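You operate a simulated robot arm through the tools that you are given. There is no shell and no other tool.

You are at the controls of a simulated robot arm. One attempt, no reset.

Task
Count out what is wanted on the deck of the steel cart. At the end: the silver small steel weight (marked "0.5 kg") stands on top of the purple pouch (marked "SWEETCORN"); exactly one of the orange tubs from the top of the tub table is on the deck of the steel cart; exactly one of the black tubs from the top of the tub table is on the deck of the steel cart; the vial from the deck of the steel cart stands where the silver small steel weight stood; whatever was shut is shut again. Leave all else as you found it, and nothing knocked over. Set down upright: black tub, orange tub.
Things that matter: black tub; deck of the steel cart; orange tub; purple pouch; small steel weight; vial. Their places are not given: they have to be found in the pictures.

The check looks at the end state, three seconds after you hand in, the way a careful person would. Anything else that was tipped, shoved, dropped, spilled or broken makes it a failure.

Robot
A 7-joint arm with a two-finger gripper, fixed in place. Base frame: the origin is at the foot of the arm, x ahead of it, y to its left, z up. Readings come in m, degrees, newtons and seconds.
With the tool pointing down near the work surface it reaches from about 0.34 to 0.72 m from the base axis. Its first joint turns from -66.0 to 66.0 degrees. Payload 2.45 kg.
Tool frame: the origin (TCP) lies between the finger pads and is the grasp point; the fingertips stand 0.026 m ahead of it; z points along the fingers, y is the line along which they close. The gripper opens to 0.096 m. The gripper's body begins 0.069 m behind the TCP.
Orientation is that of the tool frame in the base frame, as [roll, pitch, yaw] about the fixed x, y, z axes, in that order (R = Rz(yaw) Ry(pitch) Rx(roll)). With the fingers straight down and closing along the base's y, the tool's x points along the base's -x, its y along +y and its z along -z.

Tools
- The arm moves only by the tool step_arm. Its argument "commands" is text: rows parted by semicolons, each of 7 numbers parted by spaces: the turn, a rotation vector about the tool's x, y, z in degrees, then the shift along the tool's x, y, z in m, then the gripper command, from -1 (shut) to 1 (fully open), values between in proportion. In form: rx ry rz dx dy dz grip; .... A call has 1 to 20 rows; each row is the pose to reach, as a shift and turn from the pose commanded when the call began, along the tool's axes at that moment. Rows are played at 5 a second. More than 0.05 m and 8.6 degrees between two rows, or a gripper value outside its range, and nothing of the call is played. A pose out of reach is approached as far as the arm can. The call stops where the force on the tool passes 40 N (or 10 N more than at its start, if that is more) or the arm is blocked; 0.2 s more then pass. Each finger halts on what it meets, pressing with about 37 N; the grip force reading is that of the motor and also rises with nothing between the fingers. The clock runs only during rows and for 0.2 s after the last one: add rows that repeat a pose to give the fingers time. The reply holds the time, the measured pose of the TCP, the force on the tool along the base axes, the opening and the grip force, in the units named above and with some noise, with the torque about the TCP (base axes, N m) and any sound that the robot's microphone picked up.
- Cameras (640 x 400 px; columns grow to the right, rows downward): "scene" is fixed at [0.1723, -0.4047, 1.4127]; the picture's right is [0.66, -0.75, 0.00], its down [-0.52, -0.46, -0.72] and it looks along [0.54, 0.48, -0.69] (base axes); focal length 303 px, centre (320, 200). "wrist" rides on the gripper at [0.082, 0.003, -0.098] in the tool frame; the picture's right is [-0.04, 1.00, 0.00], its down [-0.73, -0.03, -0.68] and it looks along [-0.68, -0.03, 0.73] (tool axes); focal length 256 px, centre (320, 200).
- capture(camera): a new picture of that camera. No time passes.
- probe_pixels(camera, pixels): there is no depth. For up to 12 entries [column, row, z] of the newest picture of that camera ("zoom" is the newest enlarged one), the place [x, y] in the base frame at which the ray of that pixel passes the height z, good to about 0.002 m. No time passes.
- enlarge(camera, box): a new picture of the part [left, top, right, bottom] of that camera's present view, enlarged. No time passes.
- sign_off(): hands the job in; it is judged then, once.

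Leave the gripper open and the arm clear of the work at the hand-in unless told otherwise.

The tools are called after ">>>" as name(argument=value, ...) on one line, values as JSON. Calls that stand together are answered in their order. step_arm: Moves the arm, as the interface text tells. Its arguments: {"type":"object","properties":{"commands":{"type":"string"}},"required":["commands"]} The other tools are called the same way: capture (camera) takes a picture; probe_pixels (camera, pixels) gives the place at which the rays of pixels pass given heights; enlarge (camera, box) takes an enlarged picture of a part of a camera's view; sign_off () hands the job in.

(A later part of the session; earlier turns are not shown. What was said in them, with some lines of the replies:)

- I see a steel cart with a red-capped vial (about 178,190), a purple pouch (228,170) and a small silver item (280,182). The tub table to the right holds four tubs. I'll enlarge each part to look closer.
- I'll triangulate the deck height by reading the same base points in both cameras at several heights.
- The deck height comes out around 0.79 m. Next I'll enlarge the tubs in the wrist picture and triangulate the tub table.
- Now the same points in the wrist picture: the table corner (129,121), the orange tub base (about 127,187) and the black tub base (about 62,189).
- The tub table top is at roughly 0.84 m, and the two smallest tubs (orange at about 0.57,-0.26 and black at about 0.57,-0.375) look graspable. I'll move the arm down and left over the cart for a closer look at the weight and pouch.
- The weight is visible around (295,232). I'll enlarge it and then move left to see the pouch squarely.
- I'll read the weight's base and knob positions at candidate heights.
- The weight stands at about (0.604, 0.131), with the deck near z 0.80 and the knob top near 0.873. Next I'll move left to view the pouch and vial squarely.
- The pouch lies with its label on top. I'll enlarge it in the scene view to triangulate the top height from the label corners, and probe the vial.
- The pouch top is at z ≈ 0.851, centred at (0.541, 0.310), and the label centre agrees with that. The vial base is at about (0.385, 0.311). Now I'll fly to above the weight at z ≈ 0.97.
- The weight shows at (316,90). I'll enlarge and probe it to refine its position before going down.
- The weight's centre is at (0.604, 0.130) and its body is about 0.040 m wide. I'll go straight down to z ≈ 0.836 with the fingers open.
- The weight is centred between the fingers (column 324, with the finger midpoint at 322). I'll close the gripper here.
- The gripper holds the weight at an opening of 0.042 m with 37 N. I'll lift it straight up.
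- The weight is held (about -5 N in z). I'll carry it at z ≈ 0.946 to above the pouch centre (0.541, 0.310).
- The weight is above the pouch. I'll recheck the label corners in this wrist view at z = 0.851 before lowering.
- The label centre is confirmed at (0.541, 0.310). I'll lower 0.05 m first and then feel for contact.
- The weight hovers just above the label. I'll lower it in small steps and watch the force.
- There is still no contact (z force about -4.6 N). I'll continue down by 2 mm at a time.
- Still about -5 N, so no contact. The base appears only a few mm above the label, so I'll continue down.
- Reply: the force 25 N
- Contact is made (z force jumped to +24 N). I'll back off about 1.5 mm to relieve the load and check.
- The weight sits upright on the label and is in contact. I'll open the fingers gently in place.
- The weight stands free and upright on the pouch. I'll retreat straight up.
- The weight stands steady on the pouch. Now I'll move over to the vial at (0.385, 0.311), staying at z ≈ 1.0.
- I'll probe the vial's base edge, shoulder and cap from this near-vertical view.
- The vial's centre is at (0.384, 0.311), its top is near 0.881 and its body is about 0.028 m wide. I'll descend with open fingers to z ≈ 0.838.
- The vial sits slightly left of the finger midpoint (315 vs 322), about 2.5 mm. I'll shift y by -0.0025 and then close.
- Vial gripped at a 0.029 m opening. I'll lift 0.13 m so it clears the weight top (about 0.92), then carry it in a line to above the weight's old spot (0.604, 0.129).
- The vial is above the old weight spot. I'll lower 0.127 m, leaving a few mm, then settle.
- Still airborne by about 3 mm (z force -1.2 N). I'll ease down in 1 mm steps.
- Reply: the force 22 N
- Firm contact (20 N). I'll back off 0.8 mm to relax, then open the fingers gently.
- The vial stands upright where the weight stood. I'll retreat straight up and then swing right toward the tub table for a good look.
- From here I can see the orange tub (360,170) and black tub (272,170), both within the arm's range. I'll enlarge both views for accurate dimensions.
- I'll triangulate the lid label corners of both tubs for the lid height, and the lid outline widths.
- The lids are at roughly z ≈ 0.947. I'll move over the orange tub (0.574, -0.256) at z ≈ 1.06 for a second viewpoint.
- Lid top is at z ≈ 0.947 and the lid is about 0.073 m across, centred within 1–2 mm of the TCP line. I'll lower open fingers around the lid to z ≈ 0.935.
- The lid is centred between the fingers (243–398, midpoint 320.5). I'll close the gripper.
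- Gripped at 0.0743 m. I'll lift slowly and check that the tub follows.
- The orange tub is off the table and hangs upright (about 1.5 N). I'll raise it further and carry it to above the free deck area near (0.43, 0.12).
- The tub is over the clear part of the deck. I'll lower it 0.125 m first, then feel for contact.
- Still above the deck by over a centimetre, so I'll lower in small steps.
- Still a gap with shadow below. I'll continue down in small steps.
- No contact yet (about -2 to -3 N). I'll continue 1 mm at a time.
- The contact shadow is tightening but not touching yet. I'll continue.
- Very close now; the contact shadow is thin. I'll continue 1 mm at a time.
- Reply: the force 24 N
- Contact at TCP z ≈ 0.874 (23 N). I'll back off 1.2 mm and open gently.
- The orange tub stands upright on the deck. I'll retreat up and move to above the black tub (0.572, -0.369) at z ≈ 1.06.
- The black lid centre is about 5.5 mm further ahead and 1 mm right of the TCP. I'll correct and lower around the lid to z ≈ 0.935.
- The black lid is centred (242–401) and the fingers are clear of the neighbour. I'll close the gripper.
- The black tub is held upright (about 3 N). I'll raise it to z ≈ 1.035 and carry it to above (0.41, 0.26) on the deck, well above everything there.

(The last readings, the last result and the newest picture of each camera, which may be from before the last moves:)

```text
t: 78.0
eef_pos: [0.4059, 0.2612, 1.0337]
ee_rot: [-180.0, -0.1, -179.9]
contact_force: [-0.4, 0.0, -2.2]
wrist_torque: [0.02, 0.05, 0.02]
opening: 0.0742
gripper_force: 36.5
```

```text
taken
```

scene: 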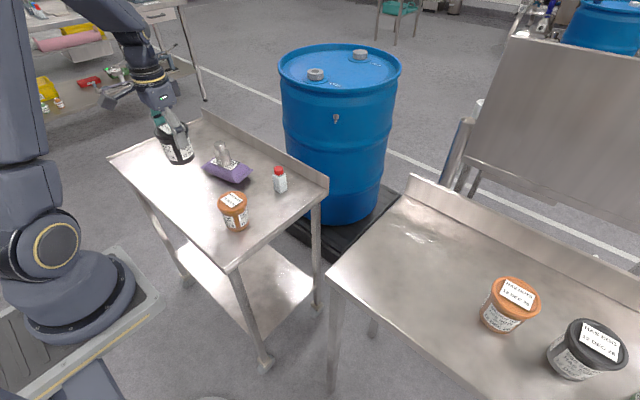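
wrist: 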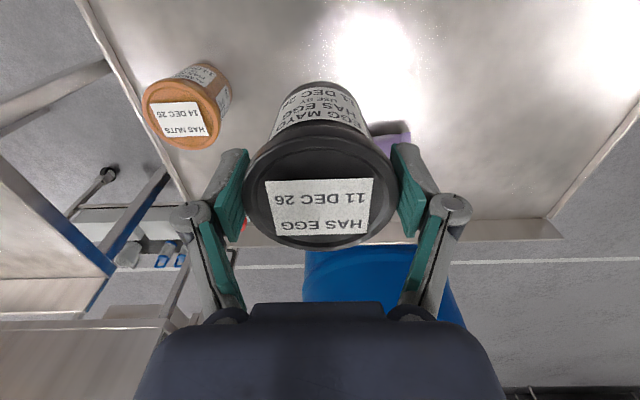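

The black tub is over free deck. I'll lower 0.155 m to about 6 mm above the expected contact height.

>>> step_arm(commands="0 0 0 0 0 0.03 -1; 0 0 0 0 0 0.06 -1; 0 0 0 0 0 0.09 -1; 0 0 0 0 0 0.12 -1; 0 0 0 0 0 0.14 -1; 0 0 0 0 0 0.15 -1; 0 0 0 0 0 0.155 -1; 0 0 0 0 0 0.155 -1")

>>> step_arm(commands="0 0 0 0 0 0.002 -1; 0 0 0 0 0 0.003 -1; 0 0 0 0 0 0.003 -1")

>>> enlarge(camera="scene", box=[140, 130, 268, 210])

```text
t: 79.8
eef_pos: [0.4099, 0.2609, 0.8803]
ee_rot: [-179.9, 0.1, -180.0]
contact_force: [1.0, -0.9, -2.0]
wrist_torque: [0.01, 0.0, -0.01]
opening: 0.0742
gripper_force: 37.1
```

```text
t: 80.6
eef_pos: [0.4097, 0.2604, 0.8778]
ee_rot: [-179.9, -0.1, 180.0]
contact_force: [0.1, -0.9, -3.1]
wrist_torque: [0.01, 0.0, 0.01]
opening: 0.0744
gripper_force: 37.4
```

```text
5.00 times, centred on (204, 170) of scene
```

zoom: 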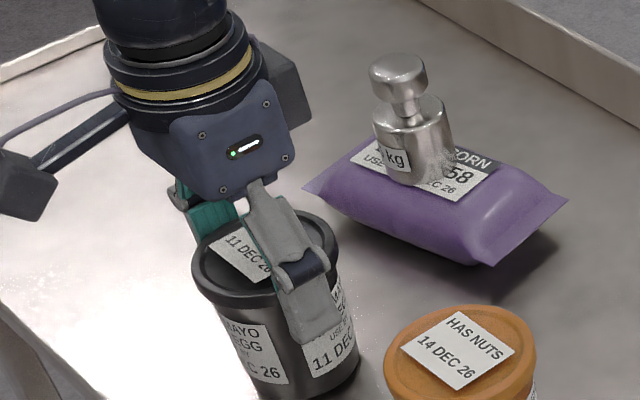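

Close to the deck and clear of the other items. I'll lower 1 mm at a time and watch the z force.

>>> step_arm(commands="0 0 0 0 0 0.0005 -1; 0 0 0 0 0 0.001 -1; 0 0 0 0 0 0.001 -1")

>>> step_arm(commands="0 0 0 0 0 0.0005 -1; 0 0 0 0 0 0.001 -1; 0 0 0 0 0 0.001 -1")

>>> step_arm(commands="0 0 0 0 0 0.0005 -1; 0 0 0 0 0 0.001 -1; 0 0 0 0 0 0.001 -1")

```text
t: 81.4
eef_pos: [0.4102, 0.2609, 0.8751]
ee_rot: [180.0, 0.0, -180.0]
contact_force: [-0.2, 0.1, -1.5]
wrist_torque: [-0.04, 0.03, 0.02]
opening: 0.074
gripper_force: 36.6
```

```text
t: 82.2
eef_pos: [0.4102, 0.261, 0.8747]
ee_rot: [-179.9, 0.0, 180.0]
contact_force: [0.2, 0.4, -2.6]
wrist_torque: [0.0, 0.03, 0.01]
opening: 0.0743
gripper_force: 37.3
```

```text
t: 83.0
eef_pos: [0.4088, 0.2593, 0.8745]
ee_rot: [-179.9, 0.2, -180.0]
contact_force: [0.3, -1.7, 6.4]
wrist_torque: [-0.19, -0.18, 0.04]
opening: 0.0744
gripper_force: 37.4
```

Light contact (+6 N). I'll back off 0.4 mm and open gently.

>>> step_arm(commands="0 0 0 0 0 -0.0004 -1; 0 0 0 0 0 -0.0004 0.56; 0 0 0 0 0 -0.0004 0.6; 0 0 0 0 0 -0.0004 0.75; 0 0 0 0 0 -0.0004 0.9; 0 0 0 0 0 -0.0004 1; 0 0 0 0 0 -0.0004 1")

>>> capture(camera="wrist")

>>> enlarge(camera="scene", box=[140, 130, 268, 210])

```text
t: 84.6
eef_pos: [0.4101, 0.2615, 0.8748]
ee_rot: [-179.9, 0.0, 180.0]
contact_force: [0.1, -0.4, 0.1]
wrist_torque: [-0.01, 0.01, 0.0]
opening: 0.0958
gripper_force: 0.0
```

```text
taken
```

wrist: 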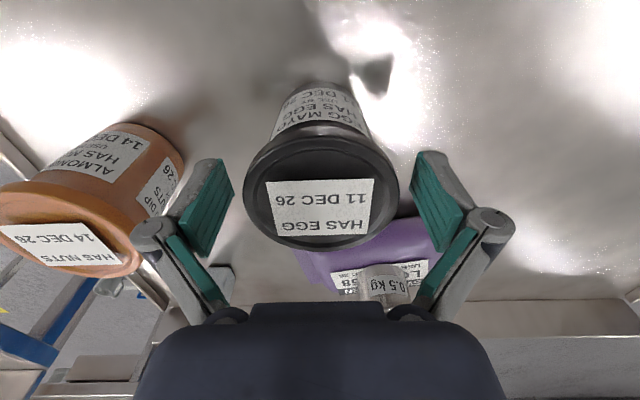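

```text
5.00 times, centred on (204, 170) of scene
```

zoom: 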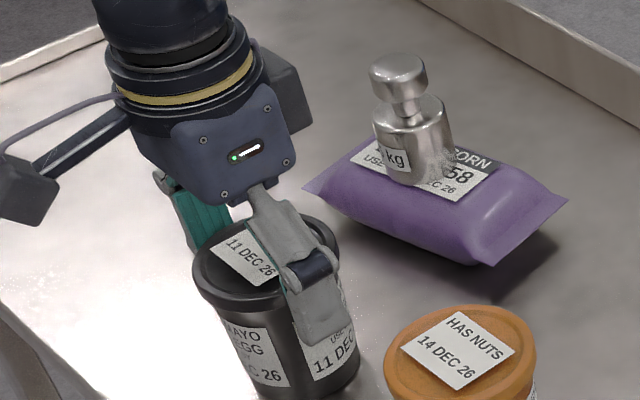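

The black tub stands free and upright. I'll retreat straight up, well clear of everything.

>>> step_arm(commands="0 0 0 0 0 -0.015 1; 0 0 0 0 0 -0.05 1; 0 0 0 0 0 -0.09 1; 0 0 0 0 0 -0.13 1; 0 0 0 0 0 -0.17 1; 0 0 0 0 0 -0.21 1; 0 0 0 0 0 -0.24 1; 0 0 0 0 0 -0.24 1")

>>> capture(camera="scene")

>>> capture(camera="wrist")

>>> enlarge(camera="scene", box=[100, 110, 340, 260])

```text
t: 86.4
eef_pos: [0.4097, 0.2612, 1.1133]
ee_rot: [-180.0, 0.0, -180.0]
contact_force: [0.6, -0.3, -0.6]
wrist_torque: [0.03, -0.01, 0.01]
opening: 0.0961
gripper_force: 0.0
```

```text
taken
```

scene: 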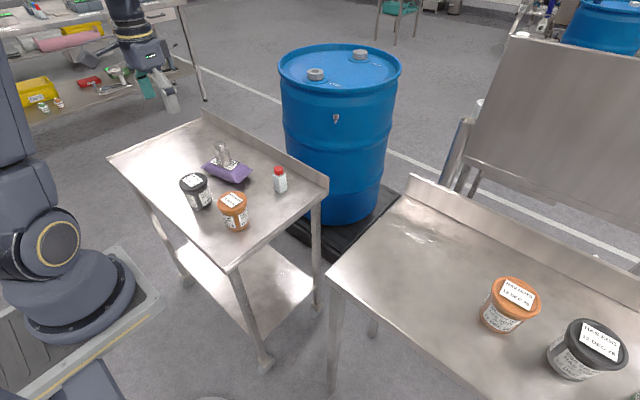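

```text
taken
```

wrist: 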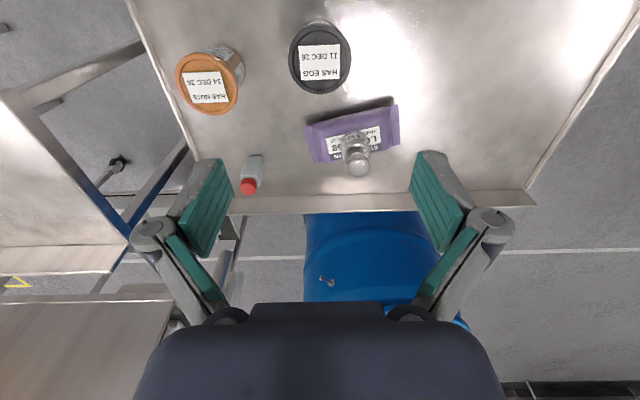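

```text
2.67 times, centred on (220, 185) of scene
```

zoom: 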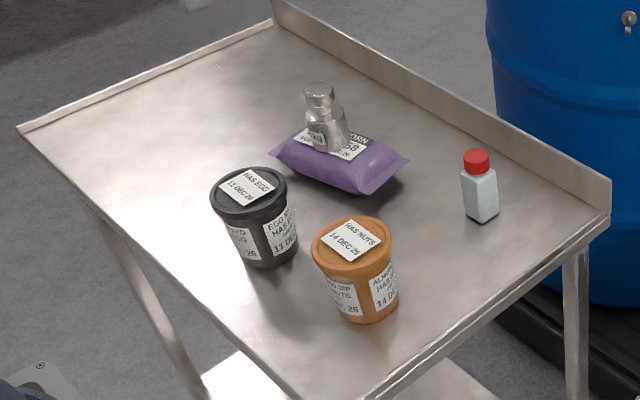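

Everything is in place: the weight is on the pouch, the vial is at the old weight spot, and one orange and one black tub are on the deck. I'll take one last close look at the weight on the pouch, the vial and the remaining tubs.

>>> enlarge(camera="scene", box=[190, 130, 300, 200])

>>> enlarge(camera="wrist", box=[160, 0, 420, 210])

>>> enlarge(camera="scene", box=[400, 200, 640, 400])

```text
5.71 times, centred on (245, 165) of scene
```

zoom: 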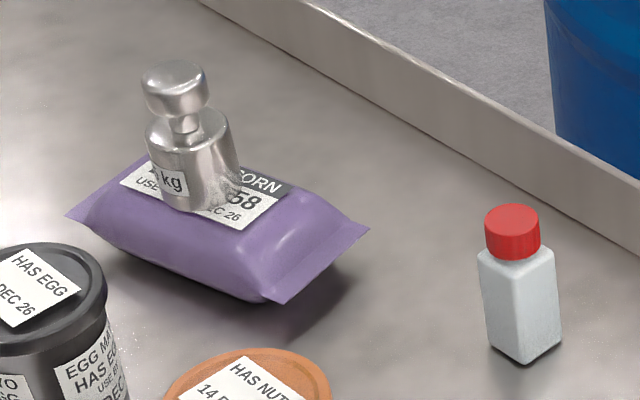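

```text
1.90 times, centred on (290, 105) of wrist
```

zoom: 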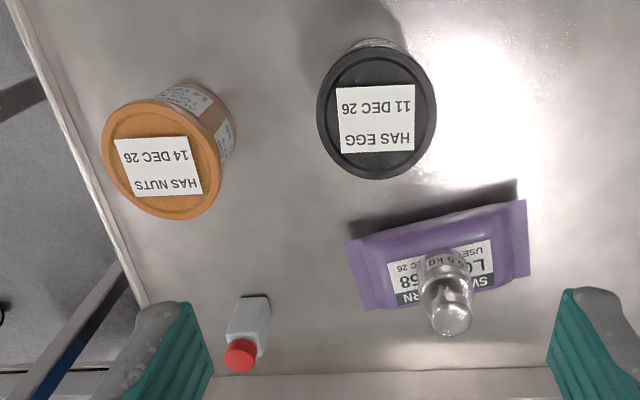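

```text
2.00 times, centred on (520, 300) of scene
```

zoom: 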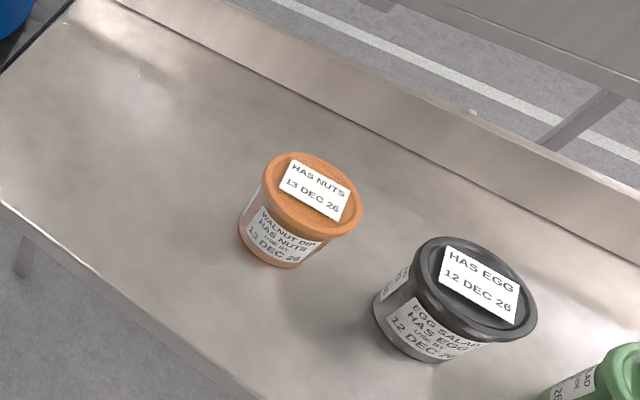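

The weight's lean in the picture matches the camera's vertical vanishing point, so it is upright. The pouch hasn't moved, the vial and both tubs stand upright, and the remaining tubs are untouched. The gripper is open and clear above the work, so I'm handing in.

>>> sign_off()

```text
The job is handed in.
```

The job is handed in, and my last pictures before sign-off showed everything as asked; the check's result has not come back.

- **Weight:** the silver 0.5 kg weight stands upright at the centre of the "SWEETCORN" pouch. The pouch has not moved.
- **Vial:** it stands upright where the weight stood, about (0.604, 0.129), within a few millimetres.
- **Orange tub:** the small "14 DEC 26" tub is upright on the cart deck at about (0.43, 0.12).
- **Black tub:** the small "11 DEC 26" tub is upright on the cart deck at about (0.41, 0.26).
- **Everything else:** the other tubs are still on the tub table where they were, and nothing was tipped. I saw nothing shut that had to be opened, so there was nothing to close again.

I used the smaller orange and black tubs because the others looked too wide or too far away for the gripper. The arm is raised clear of the work with the gripper open.
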